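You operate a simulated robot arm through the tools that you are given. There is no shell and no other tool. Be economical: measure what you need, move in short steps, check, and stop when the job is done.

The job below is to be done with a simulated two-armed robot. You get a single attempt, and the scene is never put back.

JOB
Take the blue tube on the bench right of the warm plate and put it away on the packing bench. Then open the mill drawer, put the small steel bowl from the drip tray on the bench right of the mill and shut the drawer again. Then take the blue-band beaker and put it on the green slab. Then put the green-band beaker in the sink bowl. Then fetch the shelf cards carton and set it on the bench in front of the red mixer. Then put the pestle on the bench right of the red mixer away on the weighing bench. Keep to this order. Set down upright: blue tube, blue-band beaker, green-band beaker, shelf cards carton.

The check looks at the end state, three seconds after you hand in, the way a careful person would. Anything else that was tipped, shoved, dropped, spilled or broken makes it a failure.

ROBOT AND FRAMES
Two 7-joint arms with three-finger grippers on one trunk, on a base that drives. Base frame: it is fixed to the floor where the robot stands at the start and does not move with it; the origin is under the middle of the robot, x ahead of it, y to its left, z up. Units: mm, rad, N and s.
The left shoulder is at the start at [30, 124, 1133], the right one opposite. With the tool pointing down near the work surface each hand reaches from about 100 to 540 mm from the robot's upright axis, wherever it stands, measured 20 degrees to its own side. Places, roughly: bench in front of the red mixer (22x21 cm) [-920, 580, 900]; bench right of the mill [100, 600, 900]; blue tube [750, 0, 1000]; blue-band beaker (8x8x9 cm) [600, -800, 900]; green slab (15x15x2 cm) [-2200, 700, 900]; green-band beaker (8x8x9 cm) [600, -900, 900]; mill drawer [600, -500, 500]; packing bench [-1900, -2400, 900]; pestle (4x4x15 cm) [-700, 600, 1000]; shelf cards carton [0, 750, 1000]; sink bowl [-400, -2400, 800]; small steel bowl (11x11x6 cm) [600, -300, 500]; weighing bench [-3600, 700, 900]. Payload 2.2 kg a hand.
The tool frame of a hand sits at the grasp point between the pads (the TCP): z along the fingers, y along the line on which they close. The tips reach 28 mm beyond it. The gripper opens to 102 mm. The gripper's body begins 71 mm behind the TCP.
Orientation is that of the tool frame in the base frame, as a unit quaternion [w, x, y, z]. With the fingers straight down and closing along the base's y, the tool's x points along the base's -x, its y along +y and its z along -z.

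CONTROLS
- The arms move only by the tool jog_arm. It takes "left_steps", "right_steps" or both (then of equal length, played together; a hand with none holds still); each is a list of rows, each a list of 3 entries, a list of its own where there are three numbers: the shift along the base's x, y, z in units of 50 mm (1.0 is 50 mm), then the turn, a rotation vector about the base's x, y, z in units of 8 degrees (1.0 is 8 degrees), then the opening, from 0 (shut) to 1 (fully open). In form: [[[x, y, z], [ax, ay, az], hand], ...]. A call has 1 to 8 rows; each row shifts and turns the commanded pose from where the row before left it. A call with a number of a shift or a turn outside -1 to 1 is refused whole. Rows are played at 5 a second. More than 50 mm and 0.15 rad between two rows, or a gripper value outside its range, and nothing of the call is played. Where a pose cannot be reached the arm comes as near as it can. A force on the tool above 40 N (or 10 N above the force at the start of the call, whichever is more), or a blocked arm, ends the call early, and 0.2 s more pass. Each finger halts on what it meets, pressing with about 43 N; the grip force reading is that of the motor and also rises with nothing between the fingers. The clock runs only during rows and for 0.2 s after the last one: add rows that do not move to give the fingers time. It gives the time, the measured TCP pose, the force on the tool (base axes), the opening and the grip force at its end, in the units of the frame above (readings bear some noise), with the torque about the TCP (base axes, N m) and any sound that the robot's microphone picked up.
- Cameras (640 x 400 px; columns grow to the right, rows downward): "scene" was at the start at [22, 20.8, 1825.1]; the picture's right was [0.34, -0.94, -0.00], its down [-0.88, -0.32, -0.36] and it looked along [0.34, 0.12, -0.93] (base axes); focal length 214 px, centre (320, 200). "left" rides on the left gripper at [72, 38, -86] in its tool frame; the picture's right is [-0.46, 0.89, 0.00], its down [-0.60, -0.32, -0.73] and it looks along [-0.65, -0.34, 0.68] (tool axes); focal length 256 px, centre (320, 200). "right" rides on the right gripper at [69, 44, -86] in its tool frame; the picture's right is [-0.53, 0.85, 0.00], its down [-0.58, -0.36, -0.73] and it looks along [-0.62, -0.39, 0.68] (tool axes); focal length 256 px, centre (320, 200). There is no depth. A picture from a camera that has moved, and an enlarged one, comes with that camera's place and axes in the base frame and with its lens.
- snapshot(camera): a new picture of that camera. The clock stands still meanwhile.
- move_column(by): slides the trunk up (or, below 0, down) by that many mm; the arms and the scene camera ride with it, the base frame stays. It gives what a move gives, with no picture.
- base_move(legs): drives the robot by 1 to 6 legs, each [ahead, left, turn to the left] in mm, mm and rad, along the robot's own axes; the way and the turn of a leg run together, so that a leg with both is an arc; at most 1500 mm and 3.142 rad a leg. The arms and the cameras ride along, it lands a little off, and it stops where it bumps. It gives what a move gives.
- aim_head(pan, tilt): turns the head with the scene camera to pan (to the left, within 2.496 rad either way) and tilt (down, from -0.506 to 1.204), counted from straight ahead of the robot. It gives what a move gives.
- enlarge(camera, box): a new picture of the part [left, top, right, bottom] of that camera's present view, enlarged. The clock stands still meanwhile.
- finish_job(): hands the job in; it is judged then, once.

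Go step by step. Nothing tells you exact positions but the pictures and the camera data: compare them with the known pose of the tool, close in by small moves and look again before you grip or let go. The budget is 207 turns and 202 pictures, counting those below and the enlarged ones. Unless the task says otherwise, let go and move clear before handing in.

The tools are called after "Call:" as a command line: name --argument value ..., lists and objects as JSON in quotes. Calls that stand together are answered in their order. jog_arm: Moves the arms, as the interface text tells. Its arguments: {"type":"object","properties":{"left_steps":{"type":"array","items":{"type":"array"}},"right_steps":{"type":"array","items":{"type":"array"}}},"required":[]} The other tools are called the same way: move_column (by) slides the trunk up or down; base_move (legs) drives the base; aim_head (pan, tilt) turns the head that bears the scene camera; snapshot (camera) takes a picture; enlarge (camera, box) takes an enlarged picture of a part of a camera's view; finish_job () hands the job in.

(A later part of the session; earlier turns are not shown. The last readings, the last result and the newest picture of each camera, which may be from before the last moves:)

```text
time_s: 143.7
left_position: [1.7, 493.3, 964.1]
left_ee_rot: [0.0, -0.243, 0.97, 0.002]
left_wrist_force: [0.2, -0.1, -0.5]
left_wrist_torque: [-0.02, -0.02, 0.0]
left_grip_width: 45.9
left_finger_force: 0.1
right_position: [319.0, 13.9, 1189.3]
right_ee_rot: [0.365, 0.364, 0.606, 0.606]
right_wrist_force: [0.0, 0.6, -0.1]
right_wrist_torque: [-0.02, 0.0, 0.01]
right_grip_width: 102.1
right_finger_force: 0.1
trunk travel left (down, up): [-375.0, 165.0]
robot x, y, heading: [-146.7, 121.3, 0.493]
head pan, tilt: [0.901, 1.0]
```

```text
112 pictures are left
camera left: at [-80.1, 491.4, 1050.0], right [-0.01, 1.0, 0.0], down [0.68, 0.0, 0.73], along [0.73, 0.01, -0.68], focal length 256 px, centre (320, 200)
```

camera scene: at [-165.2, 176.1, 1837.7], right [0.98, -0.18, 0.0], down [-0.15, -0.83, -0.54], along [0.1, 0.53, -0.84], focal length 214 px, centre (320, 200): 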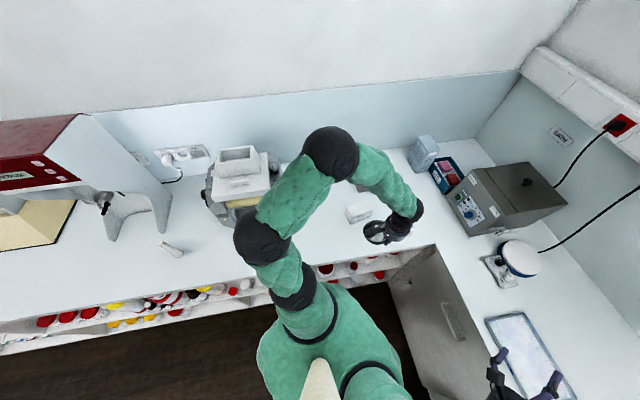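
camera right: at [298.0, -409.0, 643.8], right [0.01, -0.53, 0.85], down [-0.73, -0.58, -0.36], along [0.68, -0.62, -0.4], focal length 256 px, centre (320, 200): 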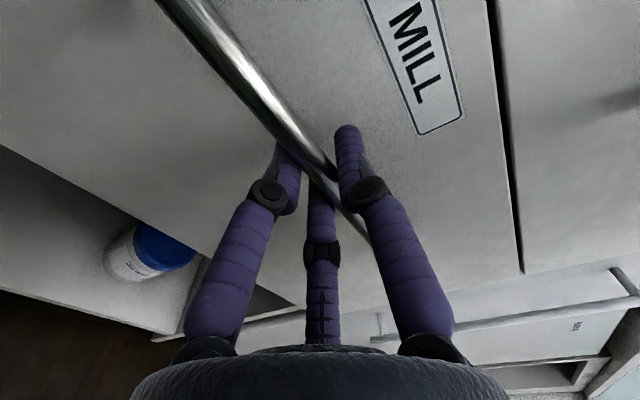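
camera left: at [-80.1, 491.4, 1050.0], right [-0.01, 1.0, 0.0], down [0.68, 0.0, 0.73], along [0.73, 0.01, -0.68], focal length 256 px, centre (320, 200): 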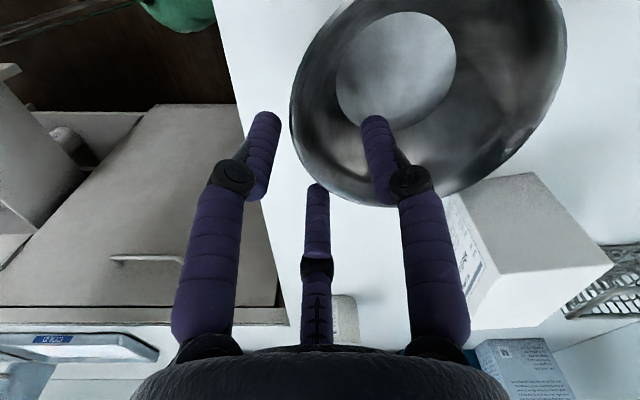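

Bowl stands flat. I raise the left hand, go back to the drawer and lower the trunk to shut it with the right hand.

Call:
jog_arm --left_steps '[[[0, 0, 0.8], [0, 0, 0], 0.45], [[0, 0, 0.9], [0, 0, 0], 0.45], [[0, 0, 0.9], [0, 0, 0], 0.45], [[0, 0, 0.9], [0, 0, 0], 0.5], [[0, -0.9, 0], [0, 0, 0], 0.8], [[0, -0.9, 0], [0, 0, 0], 1]]'

Call:
snapshot --camera "scene"

Call:
base_move --legs '[[0, 0, -0.49], [-200, -300, 0], [0, -300, 0]]'

Call:
move_column --by -340

Call:
aim_head --pan 0.0 --tilt 1.0

Call:
snapshot --camera "scene"

```text
time_s: 145.1
left_position: [0.6, 401.5, 1138.7]
left_ee_rot: [0.001, -0.244, 0.97, 0.001]
left_wrist_force: [0.2, 1.5, 0.5]
left_wrist_torque: [0.02, 0.0, 0.01]
left_grip_width: 101.8
left_finger_force: 0.1
right_position: [318.4, 13.1, 1189.3]
right_ee_rot: [0.365, 0.365, 0.606, 0.606]
right_wrist_force: [-0.6, -0.6, 0.8]
right_wrist_torque: [0.03, -0.01, 0.02]
right_grip_width: 101.5
right_finger_force: 0.1
trunk travel left (down, up): [-375.0, 165.0]
robot x, y, heading: [-153.0, 123.0, 0.49]
head pan, tilt: [0.901, 1.0]
```

```text
111 pictures are left
camera scene: at [-165.7, 175.3, 1837.7], right [0.98, -0.18, 0.0], down [-0.15, -0.83, -0.54], along [0.1, 0.53, -0.84], focal length 214 px, centre (320, 200)
```

scene: 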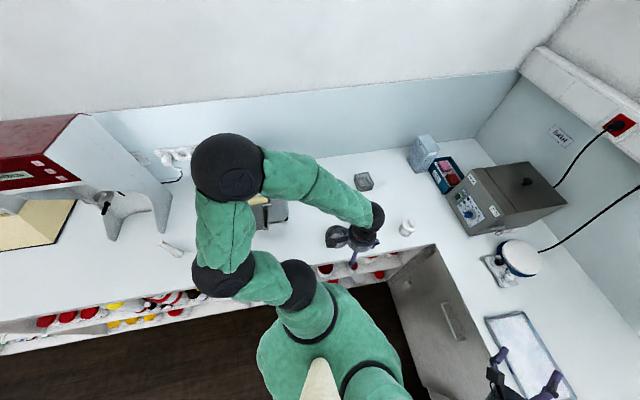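

```text
time_s: 150.4
left_position: [-82.1, -298.9, 1136.7]
left_ee_rot: [0.001, -0.003, 1.0, 0.001]
left_wrist_force: [0.4, 0.1, 1.4]
left_wrist_torque: [0.04, 0.01, 0.02]
left_grip_width: 101.8
left_finger_force: 0.0
right_position: [16.8, -789.6, 1188.3]
right_ee_rot: [0.499, 0.5, 0.499, 0.501]
right_wrist_force: [0.4, 0.7, 0.1]
right_wrist_torque: [-0.01, -0.02, 0.03]
right_grip_width: 101.8
right_finger_force: 0.1
trunk travel left (down, up): [-375.0, 165.0]
robot x, y, heading: [-345.8, -477.7, 0.008]
head pan, tilt: [0.901, 1.0]
```

```text
time_s: 153.7
left_position: [-83.0, -298.3, 798.2]
left_ee_rot: [0.001, -0.002, 1.0, 0.001]
left_wrist_force: [0.5, 0.1, 0.0]
left_wrist_torque: [0.0, -0.02, 0.0]
left_grip_width: 102.0
left_finger_force: 0.0
right_position: [17.0, -789.0, 849.4]
right_ee_rot: [0.501, 0.499, 0.5, 0.5]
right_wrist_force: [-0.7, 0.3, 0.6]
right_wrist_torque: [-0.01, 0.0, 0.02]
right_grip_width: 101.8
right_finger_force: 0.1
trunk travel left (down, up): [-35.0, 505.0]
robot x, y, heading: [-347.0, -477.3, 0.005]
head pan, tilt: [0.901, 1.0]
```

```text
time_s: 154.9
left_position: [-83.4, -297.4, 798.6]
left_ee_rot: [0.001, -0.002, 1.0, 0.001]
left_wrist_force: [-0.1, -0.2, -0.4]
left_wrist_torque: [0.01, -0.02, -0.01]
left_grip_width: 102.0
left_finger_force: 0.1
right_position: [15.6, -789.5, 849.7]
right_ee_rot: [0.5, 0.499, 0.5, 0.501]
right_wrist_force: [-0.1, 0.2, 0.5]
right_wrist_torque: [0.02, -0.01, 0.0]
right_grip_width: 102.3
right_finger_force: 0.0
trunk travel left (down, up): [-35.0, 505.0]
robot x, y, heading: [-349.5, -475.2, 0.006]
head pan, tilt: [0.0, 1.0]
```

```text
110 pictures are left
camera scene: at [-310.0, -474.7, 1497.7], right [0.01, -1.0, 0.0], down [-0.84, -0.01, -0.54], along [0.54, 0.0, -0.84], focal length 214 px, centre (320, 200)
```

scene: 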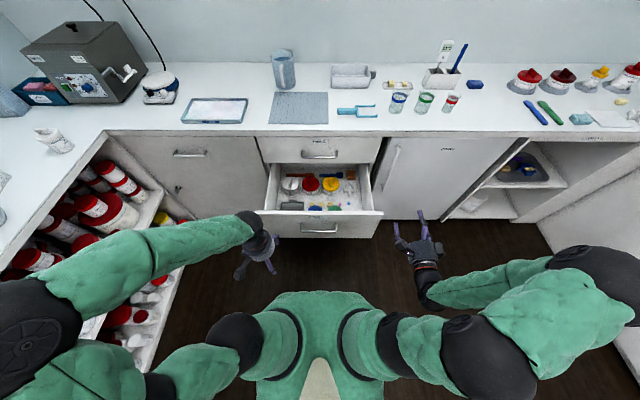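

Right hand goes in front of the drawer face, gripper shut, below the handle; then I push.

Call:
jog_arm --right_steps '[[[0, 0.75, -0.6], [0, 0, 0], 0.5], [[0, 0.75, -0.6], [0, 0, 0], 0], [[0, 0.75, -0.6], [0, 0, 0], 0], [[0, 0.75, -0.6], [0, 0, 0], 0], [[0, 0.75, -0.6], [0, 0, 0], 0], [[0, 0.75, -0.6], [0, 0, 0], 0], [[0, 0.75, -0.6], [0, 0, 0], 0], [[0, 0.65, -0.7], [0, 0, 0], 0]]'

Call:
jog_arm --right_steps '[[[0, 0, -0.7], [0, 0, 0], 0], [[0.5, 0, -0.5], [0, 0, 0], 0], [[0, 0, 0], [0, 0, 0], 0]]'

Call:
enlarge --camera "scene" --box '[220, 150, 460, 300]'

```text
time_s: 156.9
left_position: [-81.6, -297.6, 798.4]
left_ee_rot: [0.001, -0.003, 1.0, -0.001]
left_wrist_force: [-0.4, 0.5, -0.7]
left_wrist_torque: [0.02, 0.04, 0.02]
left_grip_width: 102.0
left_finger_force: 0.2
right_position: [79.3, -488.8, 644.2]
right_ee_rot: [0.533, 0.491, 0.44, 0.53]
right_wrist_force: [-0.6, 0.6, 0.4]
right_wrist_torque: [0.02, -0.01, 0.02]
right_grip_width: 1.9
right_finger_force: 31.4
trunk travel left (down, up): [-35.0, 505.0]
robot x, y, heading: [-346.9, -478.3, 0.002]
head pan, tilt: [0.0, 1.0]
stopped in row 8 (right hand): the arm was blocked; the commanded pose is now the measured one
```

```text
time_s: 157.4
left_position: [-81.8, -297.3, 797.1]
left_ee_rot: [0.0, -0.002, 1.0, 0.0]
left_wrist_force: [-0.1, 0.4, 0.0]
left_wrist_torque: [-0.01, -0.02, 0.02]
left_grip_width: 101.7
left_finger_force: 0.0
right_position: [83.0, -488.4, 616.5]
right_ee_rot: [0.539, 0.485, 0.432, 0.537]
right_wrist_force: [1.3, 0.4, -0.5]
right_wrist_torque: [-0.01, 0.0, 0.01]
right_grip_width: 2.0
right_finger_force: 31.4
trunk travel left (down, up): [-35.0, 505.0]
robot x, y, heading: [-349.1, -475.3, 0.01]
head pan, tilt: [0.0, 1.0]
stopped in row 2 (right hand): the force on the tool passed its limit at 59 N (the readings are from after the stop); the commanded pose is now the measured one
```

```text
2.67 times, centred on (340, 225) of scene
camera zoom: at [-309.0, -474.4, 1497.5], right [0.0, -1.0, 0.0], down [-0.84, 0.0, -0.54], along [0.54, 0.0, -0.84], focal length 572 px, centre (267, 133)
```

zoom: 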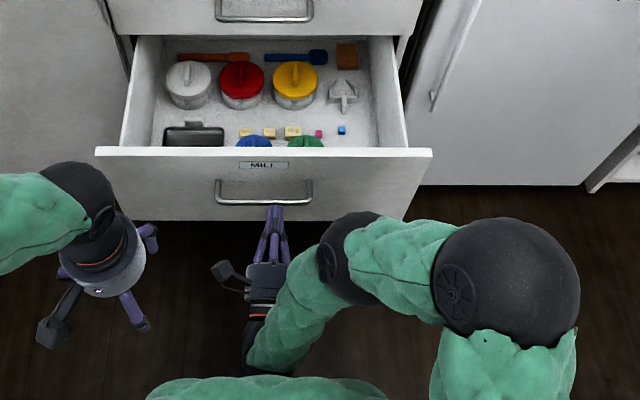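

The arm got cramped and touched the handle. I back the base off, extend the hand and re-level it below the handle.

Call:
base_move --legs '[[-170, 0, 0]]'

Call:
jog_arm --right_steps '[[[0.8, 0, 0], [-0.18, 0.57, 0.2], 0], [[0.7, 0, -0.4], [-0.18, 0.57, 0.2], 0], [[0, 0, -0.8], [0, 0, 0], 0], [[0, 0, -0.3], [0, 0, 0], 0], [[0, 0, 0], [0, 0, 0], 0]]'

Call:
enlarge --camera "scene" --box '[220, 130, 460, 280]'

```text
time_s: 158.8
left_position: [-253.3, -299.1, 798.6]
left_ee_rot: [0.001, -0.003, 1.0, 0.0]
left_wrist_force: [-0.9, -0.3, -0.2]
left_wrist_torque: [0.0, -0.01, 0.01]
left_grip_width: 101.7
left_finger_force: 0.0
right_position: [-87.4, -488.8, 616.9]
right_ee_rot: [0.539, 0.484, 0.431, 0.538]
right_wrist_force: [-0.2, 0.2, 0.0]
right_wrist_torque: [0.03, -0.02, -0.02]
right_grip_width: 1.9
right_finger_force: 31.1
trunk travel left (down, up): [-35.0, 505.0]
robot x, y, heading: [-516.5, -477.1, 0.002]
head pan, tilt: [0.0, 1.0]
```

```text
time_s: 160.0
left_position: [-251.9, -300.0, 797.4]
left_ee_rot: [0.001, -0.001, 1.0, 0.0]
left_wrist_force: [0.4, -0.1, 0.5]
left_wrist_torque: [-0.01, 0.02, 0.02]
left_grip_width: 102.0
left_finger_force: 0.0
right_position: [-12.8, -490.4, 544.2]
right_ee_rot: [0.5, 0.5, 0.501, 0.499]
right_wrist_force: [0.4, -0.9, -0.3]
right_wrist_torque: [0.01, -0.01, -0.02]
right_grip_width: 2.1
right_finger_force: 32.2
trunk travel left (down, up): [-35.0, 505.0]
robot x, y, heading: [-516.3, -480.2, -0.0]
head pan, tilt: [0.0, 1.0]
```

```text
2.67 times, centred on (340, 205) of scene
camera zoom: at [-479.8, -475.4, 1497.7], right [0.0, -1.0, 0.0], down [-0.84, 0.0, -0.54], along [0.54, 0.0, -0.84], focal length 572 px, centre (267, 187)
```

zoom: 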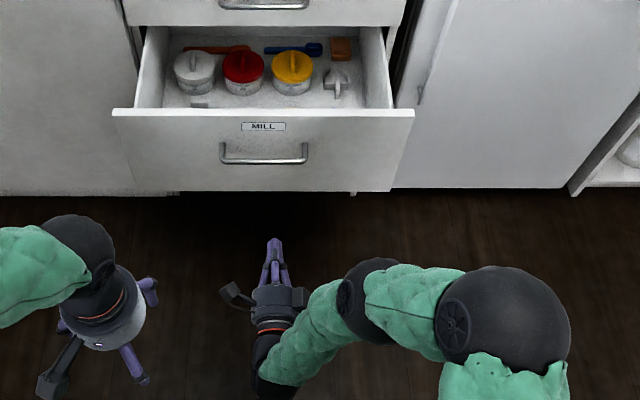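

Now push by driving forward, then finish with the arm.

Call:
base_move --legs '[[110, 0, 0], [240, 0, 0]]'

Call:
enlarge --camera "scene" --box '[220, 130, 460, 280]'

```text
time_s: 162.6
left_position: [95.8, -297.9, 797.5]
left_ee_rot: [0.0, -0.002, 1.0, 0.0]
left_wrist_force: [0.8, 0.1, -0.2]
left_wrist_torque: [-0.01, 0.0, -0.02]
left_grip_width: 102.1
left_finger_force: 0.1
right_position: [334.8, -489.2, 542.6]
right_ee_rot: [0.501, 0.499, 0.5, 0.5]
right_wrist_force: [-0.4, -0.2, 0.3]
right_wrist_torque: [-0.01, 0.03, -0.02]
right_grip_width: 2.1
right_finger_force: 31.3
trunk travel left (down, up): [-35.0, 505.0]
robot x, y, heading: [-171.0, -475.4, 0.003]
head pan, tilt: [0.0, 1.0]
```

```text
2.67 times, centred on (340, 205) of scene
camera zoom: at [-131.6, -474.6, 1497.6], right [0.0, -1.0, 0.0], down [-0.84, 0.0, -0.54], along [0.54, 0.0, -0.84], focal length 572 px, centre (267, 187)
```

zoom: 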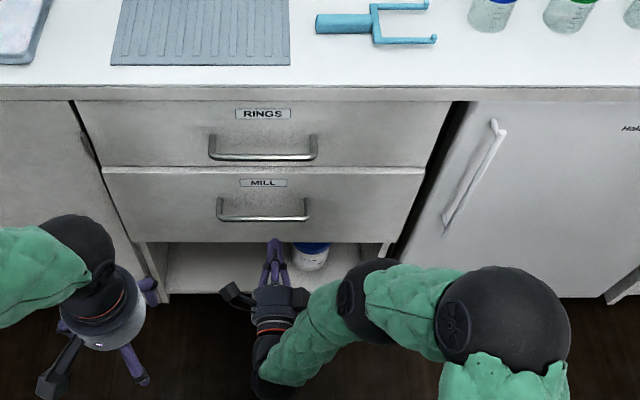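

Nearly closed; finish slowly with the arm until firm.

Call:
jog_arm --right_steps '[[[0.35, 0, 0], [0, 0, 0], 0], [[0.35, 0, 0], [0, 0, 0], 0], [[0.3, 0, 0], [0, 0, 0], 0], [[0.2, 0, 0], [0, 0, 0], 0], [[0.15, 0, 0], [0, 0, 0], 0], [[0.15, 0, 0], [0, 0, 0], 0], [[0, 0, 0], [0, 0, 0], 0]]'

Call:
enlarge --camera "scene" --box '[220, 130, 460, 280]'

```text
time_s: 164.0
left_position: [94.4, -297.7, 797.4]
left_ee_rot: [0.002, -0.001, 1.0, -0.001]
left_wrist_force: [-0.8, -0.4, 0.6]
left_wrist_torque: [0.01, 0.05, 0.0]
left_grip_width: 102.2
left_finger_force: 0.0
right_position: [400.1, -490.1, 540.1]
right_ee_rot: [0.498, 0.501, 0.503, 0.498]
right_wrist_force: [-8.8, 0.0, 4.3]
right_wrist_torque: [0.0, -0.21, -0.04]
right_grip_width: 2.2
right_finger_force: 31.2
trunk travel left (down, up): [-35.0, 505.0]
robot x, y, heading: [-173.6, -479.6, -0.003]
head pan, tilt: [0.0, 1.0]
stopped in row 7 (right hand): the force on the tool passed its limit at 50 N (the readings are from after the stop); the commanded pose is now the measured one
```

```text
2.67 times, centred on (340, 205) of scene
camera zoom: at [-133.4, -474.6, 1497.7], right [0.0, -1.0, 0.0], down [-0.84, 0.0, -0.54], along [0.54, 0.0, -0.84], focal length 572 px, centre (267, 187)
```

zoom: 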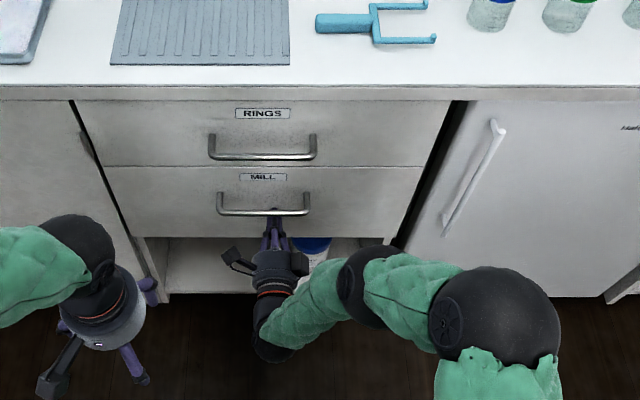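

The drawer is shut. Next the blue-band beaker at about [555, -813] (green at y≈-929): I back off, raise the trunk and turn the right hand down with fingers closing along x.

Call:
base_move --legs '[[-150, 0, 0]]'

Call:
move_column --by 340

Call:
jog_arm --right_steps '[[[-0.2, 0, 0.6], [0, 1, 0], 0.3], [[-0.2, 0, 0.6], [0, 1, 0], 1], [[-0.2, 0, 0.6], [0, 1, 0], 1], [[-0.2, 0, 0.6], [0, 1, 0], 1], [[-0.2, 0, 0.6], [0, 1, 0], 1], [[-0.2, 0, 0.6], [0, 1, 0], 1], [[-0.2, -0.4, 0.6], [0, 1, 0], 1], [[-0.2, -0.4, 0.6], [0, 1, 0], 1]]'

Call:
jog_arm --right_steps '[[[-0.2, -0.4, 0.2], [0, 1, 0], 1], [[0, -0.4, 0.2], [0, 1, 0], 1], [[0, -0.4, 0], [0, 1, 0], 1], [[0, -0.4, 0], [0, 0.25, 0], 1], [[0, 0, 0], [0, 0, 0], 1]]'

Call:
base_move --legs '[[0, -180, 0], [410, 0, 0]]'

Call:
snapshot --camera "right"

Call:
snapshot --camera "scene"

```text
time_s: 165.4
left_position: [-56.0, -299.1, 798.0]
left_ee_rot: [0.001, -0.001, 1.0, 0.0]
left_wrist_force: [-0.5, -0.1, -0.3]
left_wrist_torque: [0.01, 0.01, 0.01]
left_grip_width: 102.1
left_finger_force: 0.1
right_position: [252.2, -491.5, 541.2]
right_ee_rot: [0.498, 0.502, 0.502, 0.499]
right_wrist_force: [0.6, -0.9, 0.4]
right_wrist_torque: [0.0, 0.03, -0.03]
right_grip_width: 2.2
right_finger_force: 31.6
trunk travel left (down, up): [-35.0, 505.0]
robot x, y, heading: [-320.4, -476.0, 0.004]
head pan, tilt: [0.0, 1.0]
```

```text
time_s: 168.7
left_position: [-53.7, -298.5, 1137.8]
left_ee_rot: [0.001, -0.001, 1.0, 0.0]
left_wrist_force: [0.2, 0.4, -0.8]
left_wrist_torque: [0.01, 0.02, 0.0]
left_grip_width: 102.3
left_finger_force: 0.2
right_position: [252.6, -490.7, 879.3]
right_ee_rot: [0.498, 0.502, 0.501, 0.499]
right_wrist_force: [-0.4, -0.2, -0.1]
right_wrist_torque: [0.0, -0.01, 0.02]
right_grip_width: 1.9
right_finger_force: 31.7
trunk travel left (down, up): [-375.0, 165.0]
robot x, y, heading: [-321.6, -480.4, 0.001]
head pan, tilt: [0.0, 1.0]
```

```text
time_s: 170.5
left_position: [-53.4, -299.3, 1138.7]
left_ee_rot: [0.001, -0.001, 1.0, 0.001]
left_wrist_force: [0.1, 0.0, 0.4]
left_wrist_torque: [-0.01, -0.02, -0.01]
left_grip_width: 101.9
left_finger_force: 0.0
right_position: [171.4, -531.5, 1120.0]
right_ee_rot: [0.156, 0.689, 0.69, 0.157]
right_wrist_force: [-0.4, -0.8, -0.2]
right_wrist_torque: [0.0, 0.0, 0.02]
right_grip_width: 102.0
right_finger_force: 0.0
trunk travel left (down, up): [-375.0, 165.0]
robot x, y, heading: [-320.5, -478.3, 0.001]
head pan, tilt: [0.0, 1.0]
```

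```text
time_s: 171.7
left_position: [-54.5, -298.8, 1136.5]
left_ee_rot: [0.0, -0.001, 1.0, 0.0]
left_wrist_force: [-0.5, -0.1, 0.3]
left_wrist_torque: [0.0, 0.02, 0.01]
left_grip_width: 102.0
left_finger_force: 0.0
right_position: [163.9, -611.6, 1141.3]
right_ee_rot: [-0.003, 0.707, 0.707, -0.003]
right_wrist_force: [0.2, 1.0, 0.6]
right_wrist_torque: [-0.03, 0.03, 0.01]
right_grip_width: 101.8
right_finger_force: 0.0
trunk travel left (down, up): [-375.0, 165.0]
robot x, y, heading: [-323.4, -474.9, 0.001]
head pan, tilt: [0.0, 1.0]
```

```text
time_s: 175.4
left_position: [358.9, -480.3, 1136.6]
left_ee_rot: [0.0, -0.001, 1.0, 0.0]
left_wrist_force: [-0.1, -0.1, -0.2]
left_wrist_torque: [-0.02, 0.02, 0.03]
left_grip_width: 102.2
left_finger_force: 0.2
right_position: [577.2, -791.1, 1142.6]
right_ee_rot: [-0.002, 0.707, 0.707, -0.001]
right_wrist_force: [0.2, 0.4, 0.0]
right_wrist_torque: [-0.03, 0.01, -0.01]
right_grip_width: 102.3
right_finger_force: 0.0
trunk travel left (down, up): [-375.0, 165.0]
robot x, y, heading: [91.3, -660.6, -0.0]
head pan, tilt: [0.0, 1.0]
```

```text
105 pictures are left
camera right: at [622.3, -722.5, 1226.9], right [0.85, -0.53, 0.0], down [-0.36, -0.58, 0.73], along [-0.39, -0.62, -0.68], focal length 256 px, centre (320, 200)
```

right: 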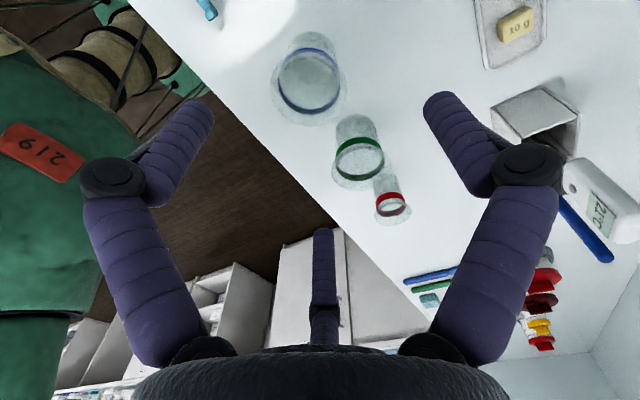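

```text
104 pictures are left
camera scene: at [132.3, -656.5, 1837.6], right [0.0, -1.0, 0.0], down [-0.84, 0.0, -0.54], along [0.54, 0.0, -0.84], focal length 214 px, centre (320, 200)
```

scene: 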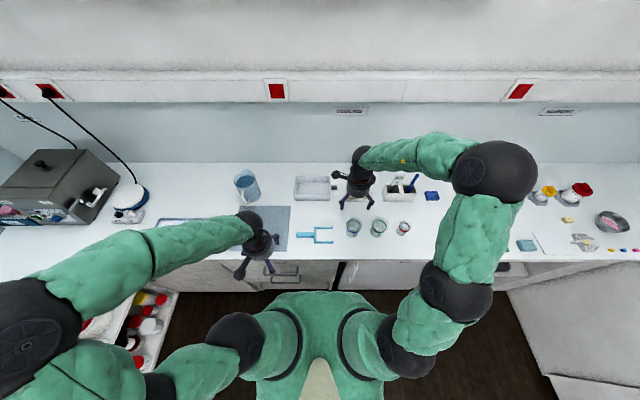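

Blue beaker centre ≈[554, -812]. Move above it, down to z≈1035, and check.

Call:
jog_arm --right_steps '[[[-0.46, -0.42, 0], [0, 0, 0], 1], [[0, 0, -0.9], [0, 0, 0], 1], [[0, 0, -0.9], [0, 0, 0], 1], [[0, 0, -0.35], [0, 0, 0], 1], [[0, 0, 0], [0, 0, 0], 1]]'

Call:
snapshot --camera "right"

Call:
enlarge --camera "scene" --box '[290, 170, 450, 270]'

```text
time_s: 176.6
left_position: [360.1, -480.2, 1138.2]
left_ee_rot: [0.002, -0.001, 1.0, 0.0]
left_wrist_force: [-0.1, -0.5, -1.2]
left_wrist_torque: [-0.01, 0.02, 0.02]
left_grip_width: 101.9
left_finger_force: 0.1
right_position: [554.9, -810.9, 1033.1]
right_ee_rot: [-0.001, 0.707, 0.707, -0.002]
right_wrist_force: [-0.2, -0.4, -0.3]
right_wrist_torque: [0.01, -0.02, -0.01]
right_grip_width: 102.2
right_finger_force: 0.1
trunk travel left (down, up): [-375.0, 165.0]
robot x, y, heading: [90.4, -659.4, 0.004]
head pan, tilt: [0.0, 1.0]
```

```text
103 pictures are left
camera right: at [599.7, -741.8, 1118.8], right [0.85, -0.53, 0.0], down [-0.36, -0.58, 0.73], along [-0.39, -0.62, -0.68], focal length 256 px, centre (320, 200)
```

right: 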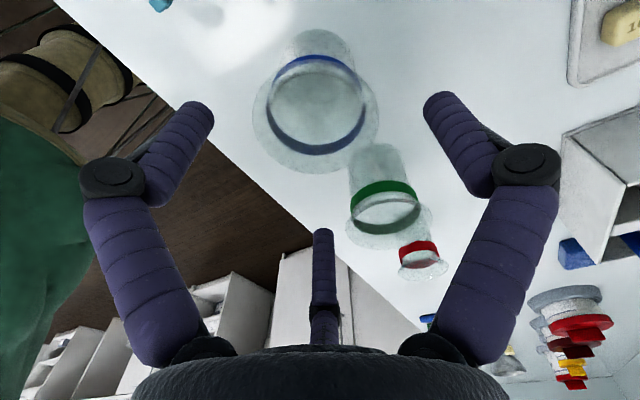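

```text
4.00 times, centred on (370, 220) of scene
camera zoom: at [131.3, -656.6, 1837.7], right [0.0, -1.0, 0.0], down [-0.84, 0.0, -0.54], along [0.54, 0.0, -0.84], focal length 858 px, centre (120, 120)
```

zoom: 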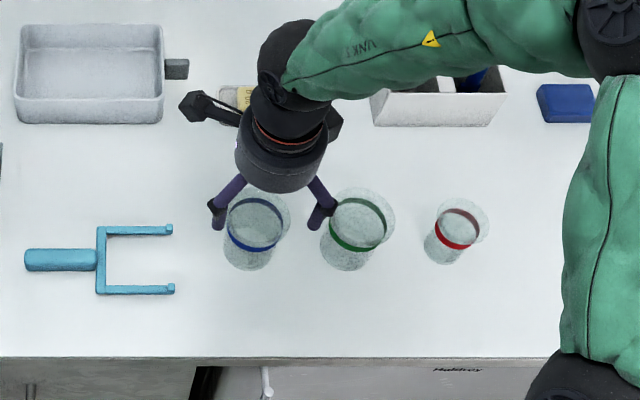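

Aligned (rim centre under the TCP). Lower to z≈947 and close.

Call:
jog_arm --right_steps '[[[0, 0, -0.6], [0, 0, 0], 1], [[0, 0, -0.6], [0, 0, 0], 1], [[0, 0, -0.5], [0, 0, 0], 1], [[0, 0, 0], [0, 0, 0], 1]]'

Call:
snapshot --camera "right"

```text
time_s: 177.6
left_position: [359.2, -479.8, 1138.1]
left_ee_rot: [0.001, -0.002, 1.0, 0.0]
left_wrist_force: [0.4, 0.0, 0.2]
left_wrist_torque: [0.0, 0.0, 0.02]
left_grip_width: 102.1
left_finger_force: 0.0
right_position: [552.1, -812.8, 949.3]
right_ee_rot: [-0.001, 0.708, 0.707, -0.003]
right_wrist_force: [-0.1, -0.2, 0.8]
right_wrist_torque: [-0.07, -0.02, 0.02]
right_grip_width: 102.0
right_finger_force: 0.0
trunk travel left (down, up): [-375.0, 165.0]
robot x, y, heading: [91.2, -656.0, 0.003]
head pan, tilt: [0.0, 1.0]
```

```text
101 pictures are left
camera right: at [596.8, -742.9, 1036.0], right [0.85, -0.53, 0.0], down [-0.36, -0.58, 0.73], along [-0.39, -0.62, -0.68], focal length 256 px, centre (320, 200)
```

right: 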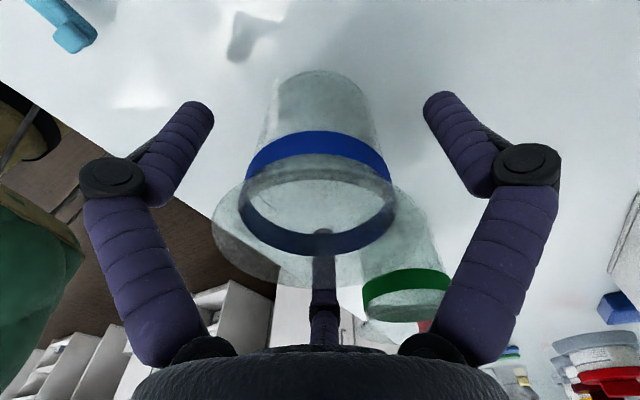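

Beaker is centred between the fingers; close and lift a little.

Call:
jog_arm --right_steps '[[[0, 0, 0], [0, 0, 0], 0.8], [[0, 0, 0], [0, 0, 0], 0.6], [[0, 0, 0], [0, 0, 0], 0.5], [[0, 0, 0], [0, 0, 0], 0.4], [[0, 0, 0], [0, 0, 0], 0.4], [[0, 0, 0], [0, 0, 0], 0.4]]'

Call:
jog_arm --right_steps '[[[0, 0, 0.3], [0, 0, 0], 0.4], [[0, 0, 0.5], [0, 0, 0], 0.4], [[0, 0, 0], [0, 0, 0], 0.4]]'

Call:
snapshot --camera "right"

Call:
enlarge --camera "scene" --box '[290, 170, 450, 270]'

```text
time_s: 179.0
left_position: [359.6, -480.3, 1138.0]
left_ee_rot: [0.001, -0.001, 1.0, 0.0]
left_wrist_force: [-0.2, -0.3, 0.7]
left_wrist_torque: [-0.02, 0.01, -0.04]
left_grip_width: 102.2
left_finger_force: 0.1
right_position: [552.5, -811.1, 950.7]
right_ee_rot: [-0.001, 0.707, 0.707, -0.002]
right_wrist_force: [2.4, 1.9, 8.8]
right_wrist_torque: [0.08, -0.34, 0.03]
right_grip_width: 62.9
right_finger_force: 42.8
trunk travel left (down, up): [-375.0, 165.0]
robot x, y, heading: [89.8, -661.6, -0.001]
head pan, tilt: [0.0, 1.0]
```

```text
time_s: 179.8
left_position: [359.8, -479.7, 1138.2]
left_ee_rot: [0.0, -0.001, 1.0, 0.002]
left_wrist_force: [0.7, -1.1, 0.7]
left_wrist_torque: [0.01, -0.03, -0.02]
left_grip_width: 101.9
left_finger_force: 0.2
right_position: [552.5, -814.1, 988.8]
right_ee_rot: [-0.002, 0.706, 0.708, -0.003]
right_wrist_force: [-0.2, -0.1, -0.6]
right_wrist_torque: [-0.01, 0.05, 0.02]
right_grip_width: 62.8
right_finger_force: 43.0
trunk travel left (down, up): [-375.0, 165.0]
robot x, y, heading: [92.7, -661.1, 0.003]
head pan, tilt: [0.0, 1.0]
```

```text
100 pictures are left
camera right: at [596.8, -743.9, 1074.2], right [0.85, -0.53, -0.01], down [-0.36, -0.58, 0.73], along [-0.39, -0.62, -0.68], focal length 256 px, centre (320, 200)
```

right: 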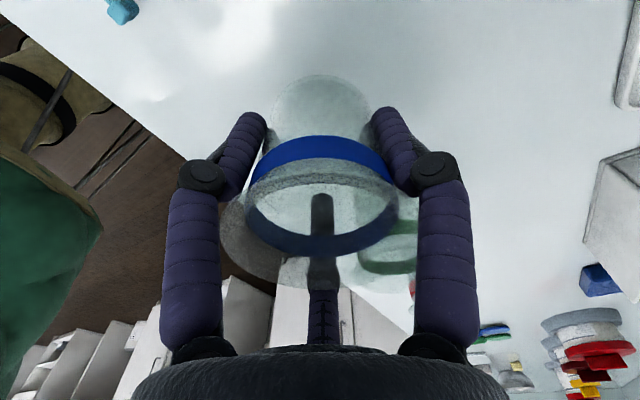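

```text
4.00 times, centred on (370, 220) of scene
camera zoom: at [132.2, -656.8, 1837.6], right [0.0, -1.0, 0.0], down [-0.84, 0.0, -0.54], along [0.54, 0.0, -0.84], focal length 858 px, centre (120, 120)
```

zoom: 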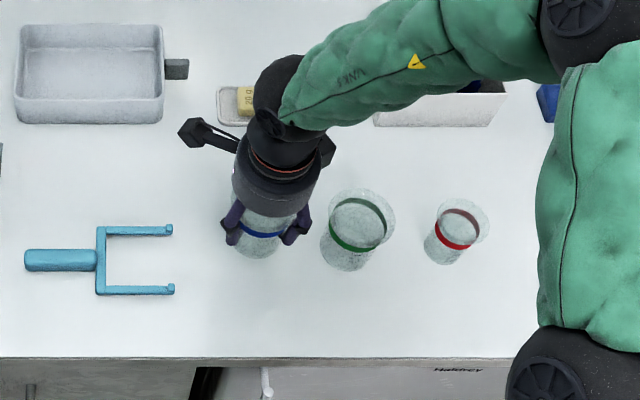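

Blue beaker held upright. Raise it, back away and drive to view the green slab at the left bench.

Call:
jog_arm --right_steps '[[[0, 0, 0.9], [0, 0, 0], 0.4], [[0, 0, 0.9], [0, 0, 0], 0.4], [[0, 0, 0.9], [0, 0, 0], 0.4], [[-0.9, 0, 0], [0, 0, 0], 0.4], [[-0.9, 0, 0], [0, 0, 0], 0.4]]'

Call:
base_move --legs '[[-500, 0, 0], [0, 0, 1.571], [250, 1000, 0], [250, 950, 0]]'

Call:
aim_head --pan 0.0 --tilt 0.8

Call:
snapshot --camera "scene"

```text
time_s: 181.0
left_position: [358.3, -479.8, 1138.5]
left_ee_rot: [0.001, -0.001, 1.0, 0.0]
left_wrist_force: [-0.9, 0.2, -0.1]
left_wrist_torque: [-0.01, -0.03, -0.02]
left_grip_width: 102.1
left_finger_force: 0.1
right_position: [463.5, -810.8, 1125.3]
right_ee_rot: [-0.002, 0.707, 0.708, -0.001]
right_wrist_force: [0.3, -0.2, -0.8]
right_wrist_torque: [-0.02, -0.03, 0.03]
right_grip_width: 62.8
right_finger_force: 43.0
trunk travel left (down, up): [-375.0, 165.0]
robot x, y, heading: [94.2, -657.7, -0.001]
head pan, tilt: [0.0, 1.0]
```

```text
time_s: 197.4
left_position: [-2553.2, 81.5, 1136.8]
left_ee_rot: [0.0, 0.713, -0.701, 0.0]
left_wrist_force: [-0.4, 0.9, -0.7]
left_wrist_torque: [-0.01, -0.01, -0.01]
left_grip_width: 101.9
left_finger_force: 0.1
right_position: [-2224.9, 191.1, 1123.8]
right_ee_rot: [0.0, -0.009, 1.0, -0.002]
right_wrist_force: [0.1, -0.3, 0.3]
right_wrist_torque: [-0.01, 0.0, 0.0]
right_grip_width: 61.0
right_finger_force: 42.7
trunk travel left (down, up): [-375.0, 165.0]
robot x, y, heading: [-2371.2, -183.2, 1.587]
head pan, tilt: [0.0, 1.0]
```

```text
time_s: 198.2
left_position: [-2554.6, 81.7, 1137.1]
left_ee_rot: [0.0, 0.713, -0.701, -0.001]
left_wrist_force: [-0.5, -0.6, 0.4]
left_wrist_torque: [-0.01, 0.02, -0.01]
left_grip_width: 102.2
left_finger_force: 0.0
right_position: [-2224.0, 190.9, 1124.0]
right_ee_rot: [0.001, -0.009, 1.0, -0.003]
right_wrist_force: [0.1, 0.1, -1.1]
right_wrist_torque: [-0.01, -0.01, -0.02]
right_grip_width: 61.0
right_finger_force: 43.0
trunk travel left (down, up): [-375.0, 165.0]
robot x, y, heading: [-2370.0, -183.9, 1.587]
head pan, tilt: [0.0, 0.799]
```

```text
98 pictures are left
camera scene: at [-2372.8, -130.7, 1852.7], right [1.0, 0.02, 0.0], down [0.01, -0.72, -0.7], along [-0.01, 0.7, -0.72], focal length 214 px, centre (320, 200)
```

scene: 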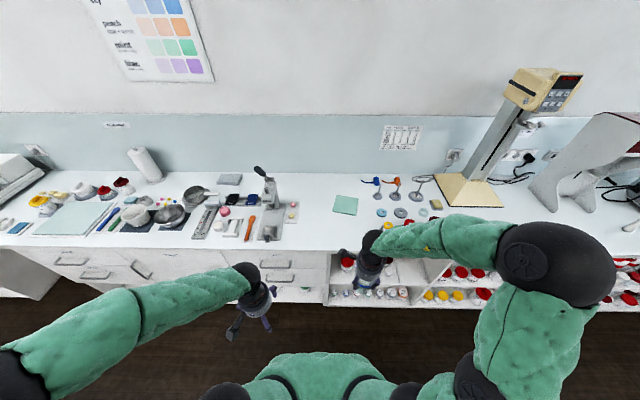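

Green slab is at about [-2236, 747]. I zoom to refine and check the surroundings.

Call:
enlarge --camera "scene" --box '[270, 160, 430, 260]'

Call:
base_move --legs '[[0, 0, -0.016], [300, 0, 0]]'

Call:
aim_head --pan 0.0 --tilt 1.0

Call:
snapshot --camera "scene"

```text
4.00 times, centred on (350, 210) of scene
camera zoom: at [-2372.8, -130.7, 1852.7], right [1.0, 0.02, 0.0], down [0.01, -0.72, -0.7], along [-0.01, 0.7, -0.72], focal length 858 px, centre (200, 160)
```

zoom: 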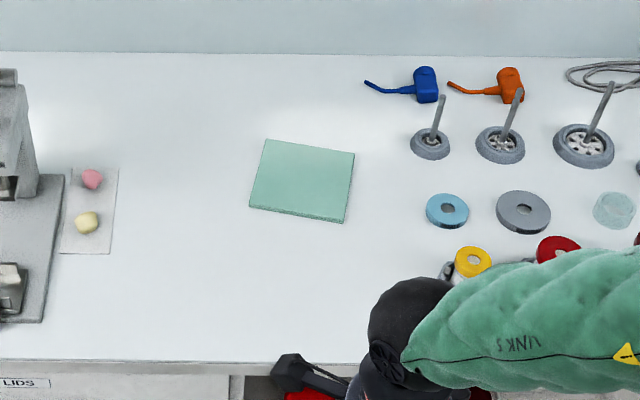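

```text
time_s: 200.6
left_position: [-2551.9, 385.6, 1138.1]
left_ee_rot: [0.0, 0.708, -0.706, 0.0]
left_wrist_force: [0.1, -0.1, -0.5]
left_wrist_torque: [0.01, -0.02, 0.01]
left_grip_width: 102.0
left_finger_force: 0.1
right_position: [-2219.9, 490.3, 1122.5]
right_ee_rot: [0.0, -0.002, 1.0, -0.003]
right_wrist_force: [-0.1, 0.9, -0.6]
right_wrist_torque: [-0.03, 0.06, -0.02]
right_grip_width: 59.7
right_finger_force: 43.2
trunk travel left (down, up): [-375.0, 165.0]
robot x, y, heading: [-2373.2, 119.9, 1.574]
head pan, tilt: [0.0, 0.799]
```

```text
time_s: 201.3
left_position: [-2550.7, 383.8, 1137.7]
left_ee_rot: [0.0, 0.709, -0.705, -0.001]
left_wrist_force: [-0.5, 0.1, 0.2]
left_wrist_torque: [0.03, 0.01, 0.01]
left_grip_width: 101.9
left_finger_force: 0.0
right_position: [-2219.7, 489.2, 1123.9]
right_ee_rot: [0.0, -0.002, 1.0, -0.003]
right_wrist_force: [0.1, -0.2, -1.2]
right_wrist_torque: [-0.02, 0.02, 0.0]
right_grip_width: 59.3
right_finger_force: 43.2
trunk travel left (down, up): [-375.0, 165.0]
robot x, y, heading: [-2374.9, 115.2, 1.575]
head pan, tilt: [0.0, 1.0]
```

```text
96 pictures are left
camera scene: at [-2373.0, 159.1, 1837.7], right [1.0, 0.0, 0.0], down [0.0, -0.84, -0.54], along [0.0, 0.54, -0.84], focal length 214 px, centre (320, 200)
```

scene: 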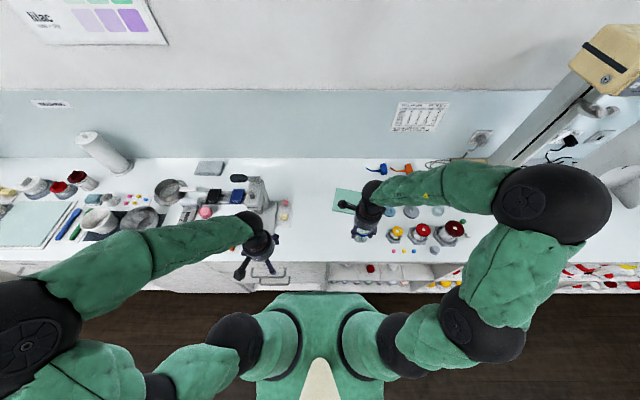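

Slab centre ≈[-2233, 738]. Grip width creeps, so I hold a fixed opening now. Drive a bit closer, then reach at height.

Call:
base_move --legs '[[75, 0, 0]]'

Call:
snapshot --camera "right"

Call:
jog_arm --right_steps '[[[-0.13, 0.8, 0], [0, 0, 0], 0.55], [[-0.13, 0.8, 0], [0, 0, 0], 0.55], [[0, 0.8, 0], [0, 0, 0], 0.55], [[0, 0.6, -0.4], [0, 0, 0], 0.55], [[0, 0, -0.6], [0, 0, 0], 0.55], [[0, 0, 0], [0, 0, 0], 0.55]]'

Call:
snapshot --camera "right"

Call:
enlarge --camera "scene" --box '[290, 150, 450, 250]'

```text
time_s: 202.3
left_position: [-2549.5, 461.0, 1137.2]
left_ee_rot: [0.002, 0.707, -0.707, 0.001]
left_wrist_force: [0.5, 0.4, 0.1]
left_wrist_torque: [-0.09, 0.0, -0.02]
left_grip_width: 101.9
left_finger_force: 0.1
right_position: [-2220.1, 565.4, 1120.4]
right_ee_rot: [0.001, 0.0, 1.0, -0.005]
right_wrist_force: [1.1, 1.3, -1.0]
right_wrist_torque: [-0.1, 0.03, -0.01]
right_grip_width: 59.5
right_finger_force: 43.0
trunk travel left (down, up): [-375.0, 165.0]
robot x, y, heading: [-2372.0, 191.0, 1.574]
head pan, tilt: [0.0, 1.0]
```

```text
95 pictures are left
camera right: at [-2288.5, 610.4, 1206.8], right [0.53, 0.85, -0.01], down [0.58, -0.36, 0.74], along [0.62, -0.4, -0.68], focal length 256 px, centre (320, 200)
```

right: 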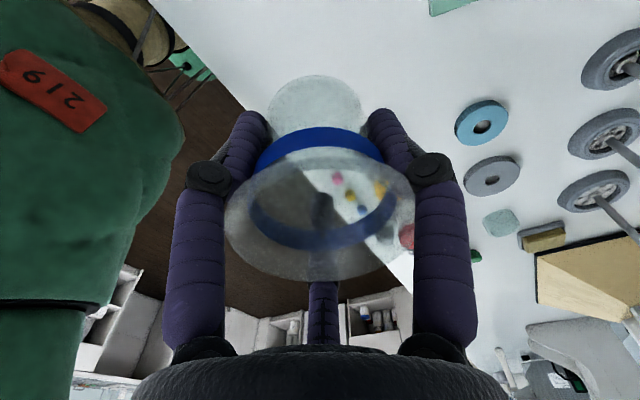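

```text
time_s: 203.7
left_position: [-2551.6, 458.2, 1137.9]
left_ee_rot: [0.0, -0.707, 0.707, 0.0]
left_wrist_force: [-0.4, 0.3, 0.3]
left_wrist_torque: [-0.03, -0.01, 0.04]
left_grip_width: 102.0
left_finger_force: 0.1
right_position: [-2233.0, 710.8, 1073.0]
right_ee_rot: [0.001, 0.0, 1.0, -0.003]
right_wrist_force: [0.2, 0.4, -2.0]
right_wrist_torque: [0.03, 0.0, 0.03]
right_grip_width: 59.3
right_finger_force: 43.1
trunk travel left (down, up): [-375.0, 165.0]
robot x, y, heading: [-2369.0, 190.9, 1.565]
head pan, tilt: [0.0, 1.0]
```

```text
94 pictures are left
camera right: at [-2301.5, 755.5, 1157.5], right [0.53, 0.85, 0.0], down [0.58, -0.36, 0.73], along [0.62, -0.39, -0.68], focal length 256 px, centre (320, 200)
```

right: 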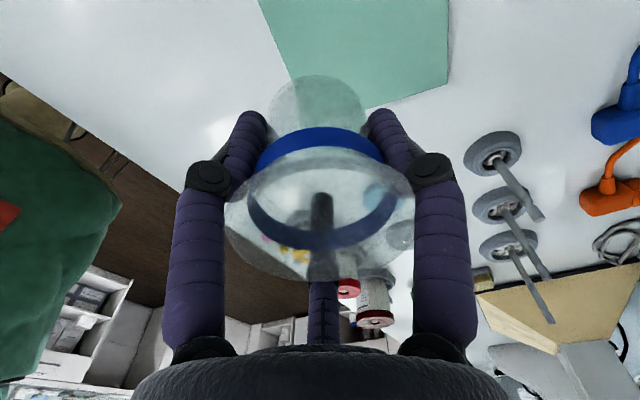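

```text
4.00 times, centred on (370, 200) of scene
camera zoom: at [-2374.2, 232.4, 1837.6], right [1.0, 0.0, 0.0], down [0.0, -0.84, -0.54], along [0.0, 0.54, -0.84], focal length 858 px, centre (120, 200)
```

zoom: 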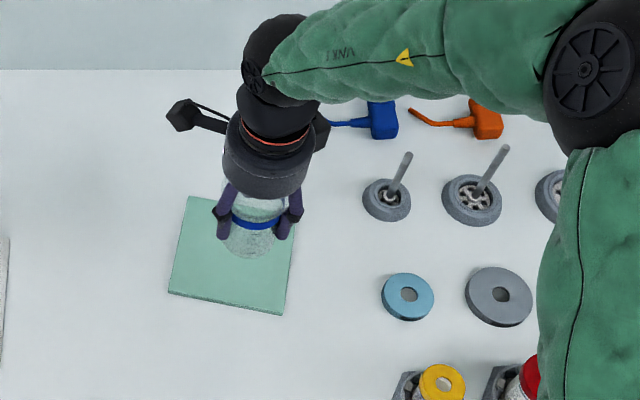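

Reach is fine. Move 18 mm further in and lower toward the slab.

Call:
jog_arm --right_steps '[[[0, 0.36, 0], [0, 0, 0], 0.55], [[0, 0, -0.6], [0, 0, 0], 0.55], [[0, 0, -0.6], [0, 0, 0], 0.55], [[0, 0, -0.4], [0, 0, 0], 0.55], [[0, 0, 0], [0, 0, 0], 0.55]]'

Call:
enlarge --camera "scene" --box '[310, 170, 406, 230]'

Call:
snapshot --camera "right"

```text
time_s: 204.9
left_position: [-2550.5, 457.0, 1137.2]
left_ee_rot: [0.0, -0.707, 0.707, 0.0]
left_wrist_force: [-0.1, -0.1, -0.1]
left_wrist_torque: [0.02, 0.01, -0.01]
left_grip_width: 101.9
left_finger_force: 0.0
right_position: [-2232.3, 728.8, 992.2]
right_ee_rot: [-0.001, 0.0, 1.0, -0.003]
right_wrist_force: [0.1, -1.3, -0.3]
right_wrist_torque: [-0.02, -0.02, -0.01]
right_grip_width: 58.9
right_finger_force: 42.8
trunk travel left (down, up): [-375.0, 165.0]
robot x, y, heading: [-2370.7, 194.0, 1.569]
head pan, tilt: [0.0, 1.0]
```

```text
6.67 times, centred on (358, 200) of scene
camera zoom: at [-2373.9, 230.8, 1837.7], right [1.0, 0.0, 0.0], down [0.0, -0.84, -0.54], along [0.0, 0.54, -0.84], focal length 1430 px, centre (67, 200)
```

zoom: 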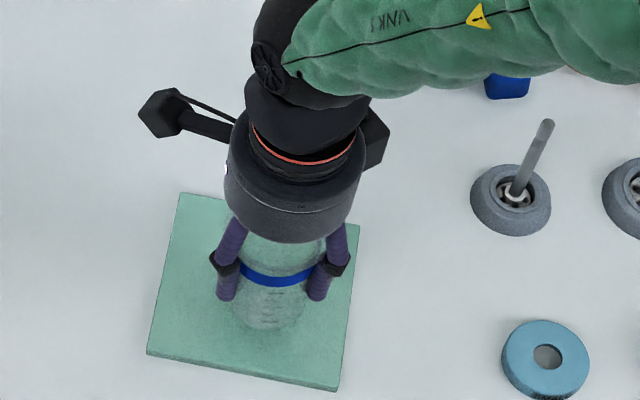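

```text
91 pictures are left
camera right: at [-2300.3, 772.9, 1078.4], right [0.53, 0.85, 0.0], down [0.58, -0.36, 0.73], along [0.62, -0.39, -0.68], focal length 256 px, centre (320, 200)
```

right: 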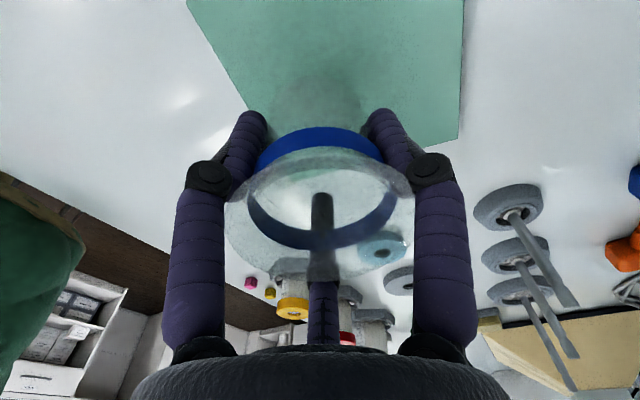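

Well over the slab. Lower gently to contact.

Call:
jog_arm --right_steps '[[[0, 0, -0.2], [0, 0, 0], 0.55], [[0, 0, -0.14], [0, 0, 0], 0.55], [[0, 0, -0.1], [0, 0, 0], 0.55], [[0, 0, 0], [0, 0, 0], 0.55]]'

```text
time_s: 205.9
left_position: [-2550.7, 457.0, 1138.8]
left_ee_rot: [0.001, -0.707, 0.707, 0.001]
left_wrist_force: [-1.0, 0.8, 0.9]
left_wrist_torque: [0.0, 0.02, -0.02]
left_grip_width: 101.8
left_finger_force: 0.1
right_position: [-2232.7, 729.3, 970.8]
right_ee_rot: [0.0, 0.0, 1.0, -0.003]
right_wrist_force: [-0.6, -0.2, -1.2]
right_wrist_torque: [0.0, 0.02, -0.01]
right_grip_width: 59.3
right_finger_force: 42.4
trunk travel left (down, up): [-375.0, 165.0]
robot x, y, heading: [-2374.3, 191.8, 1.57]
head pan, tilt: [0.0, 1.0]
```

Call:
jog_arm --right_steps '[[[0, 0, -0.08], [0, 0, 0], 0.55], [[0, 0, -0.08], [0, 0, 0], 0.55], [[0, 0, 0], [0, 0, 0], 0.55]]'

Call:
enlarge --camera "scene" --box '[310, 170, 406, 230]'

```text
time_s: 206.8
left_position: [-2551.7, 457.0, 1137.7]
left_ee_rot: [0.0, 0.708, -0.707, 0.0]
left_wrist_force: [0.3, 0.9, -0.6]
left_wrist_torque: [0.0, 0.0, 0.03]
left_grip_width: 102.0
left_finger_force: 0.0
right_position: [-2232.3, 734.6, 967.2]
right_ee_rot: [0.002, 0.002, 1.0, 0.003]
right_wrist_force: [-0.3, -5.1, 16.7]
right_wrist_torque: [0.22, 0.03, -0.02]
right_grip_width: 59.4
right_finger_force: 42.7
trunk travel left (down, up): [-375.0, 165.0]
robot x, y, heading: [-2370.8, 188.5, 1.573]
head pan, tilt: [0.0, 1.0]
stopped in row 3 (right hand): the force on the tool passed its limit at 41 N (the readings are from after the stop); the commanded pose is now the measured one
```

```text
6.67 times, centred on (358, 200) of scene
camera zoom: at [-2374.3, 230.7, 1837.6], right [1.0, 0.0, 0.0], down [0.0, -0.84, -0.54], along [0.0, 0.54, -0.84], focal length 1430 px, centre (67, 200)
```

zoom: 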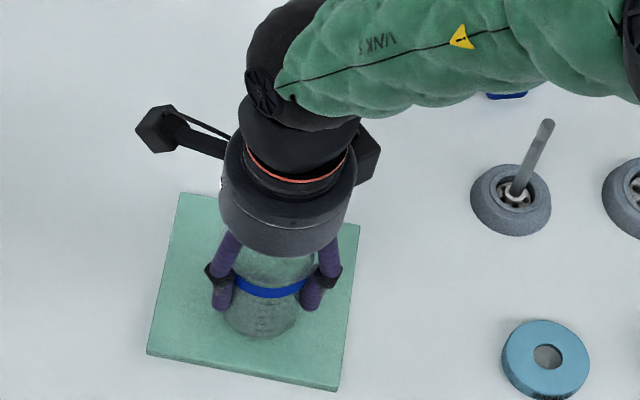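

On the slab. Release slowly and raise.

Call:
jog_arm --right_steps '[[[0, 0, 0.03], [0, 0, 0], 0.58], [[0, 0, 0], [0, 0, 0], 0.64], [[0, 0, 0], [0, 0, 0], 0.72], [[0, 0, 0], [0, 0, 0], 0.85], [[0, 0, 0], [0, 0, 0], 1], [[0, 0, 0], [0, 0, 0], 1]]'

Call:
snapshot --camera "right"

```text
time_s: 208.2
left_position: [-2550.2, 456.0, 1137.4]
left_ee_rot: [0.001, -0.707, 0.708, 0.0]
left_wrist_force: [-0.6, 0.1, 0.8]
left_wrist_torque: [-0.01, 0.02, 0.0]
left_grip_width: 101.9
left_finger_force: 0.1
right_position: [-2233.7, 733.2, 968.5]
right_ee_rot: [0.001, 0.001, 1.0, 0.001]
right_wrist_force: [1.0, -0.4, 1.7]
right_wrist_torque: [0.01, -0.01, 0.02]
right_grip_width: 102.1
right_finger_force: 0.1
trunk travel left (down, up): [-375.0, 165.0]
robot x, y, heading: [-2374.3, 187.4, 1.568]
head pan, tilt: [0.0, 1.0]
```

```text
89 pictures are left
camera right: at [-2301.5, 776.2, 1053.7], right [0.54, 0.84, 0.0], down [0.58, -0.37, 0.73], along [0.62, -0.39, -0.68], focal length 256 px, centre (320, 200)
```

right: 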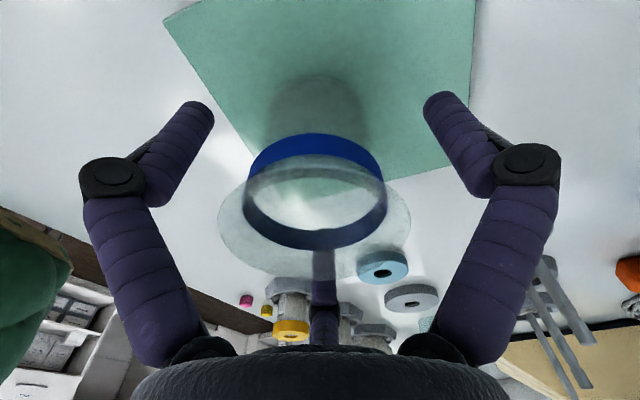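

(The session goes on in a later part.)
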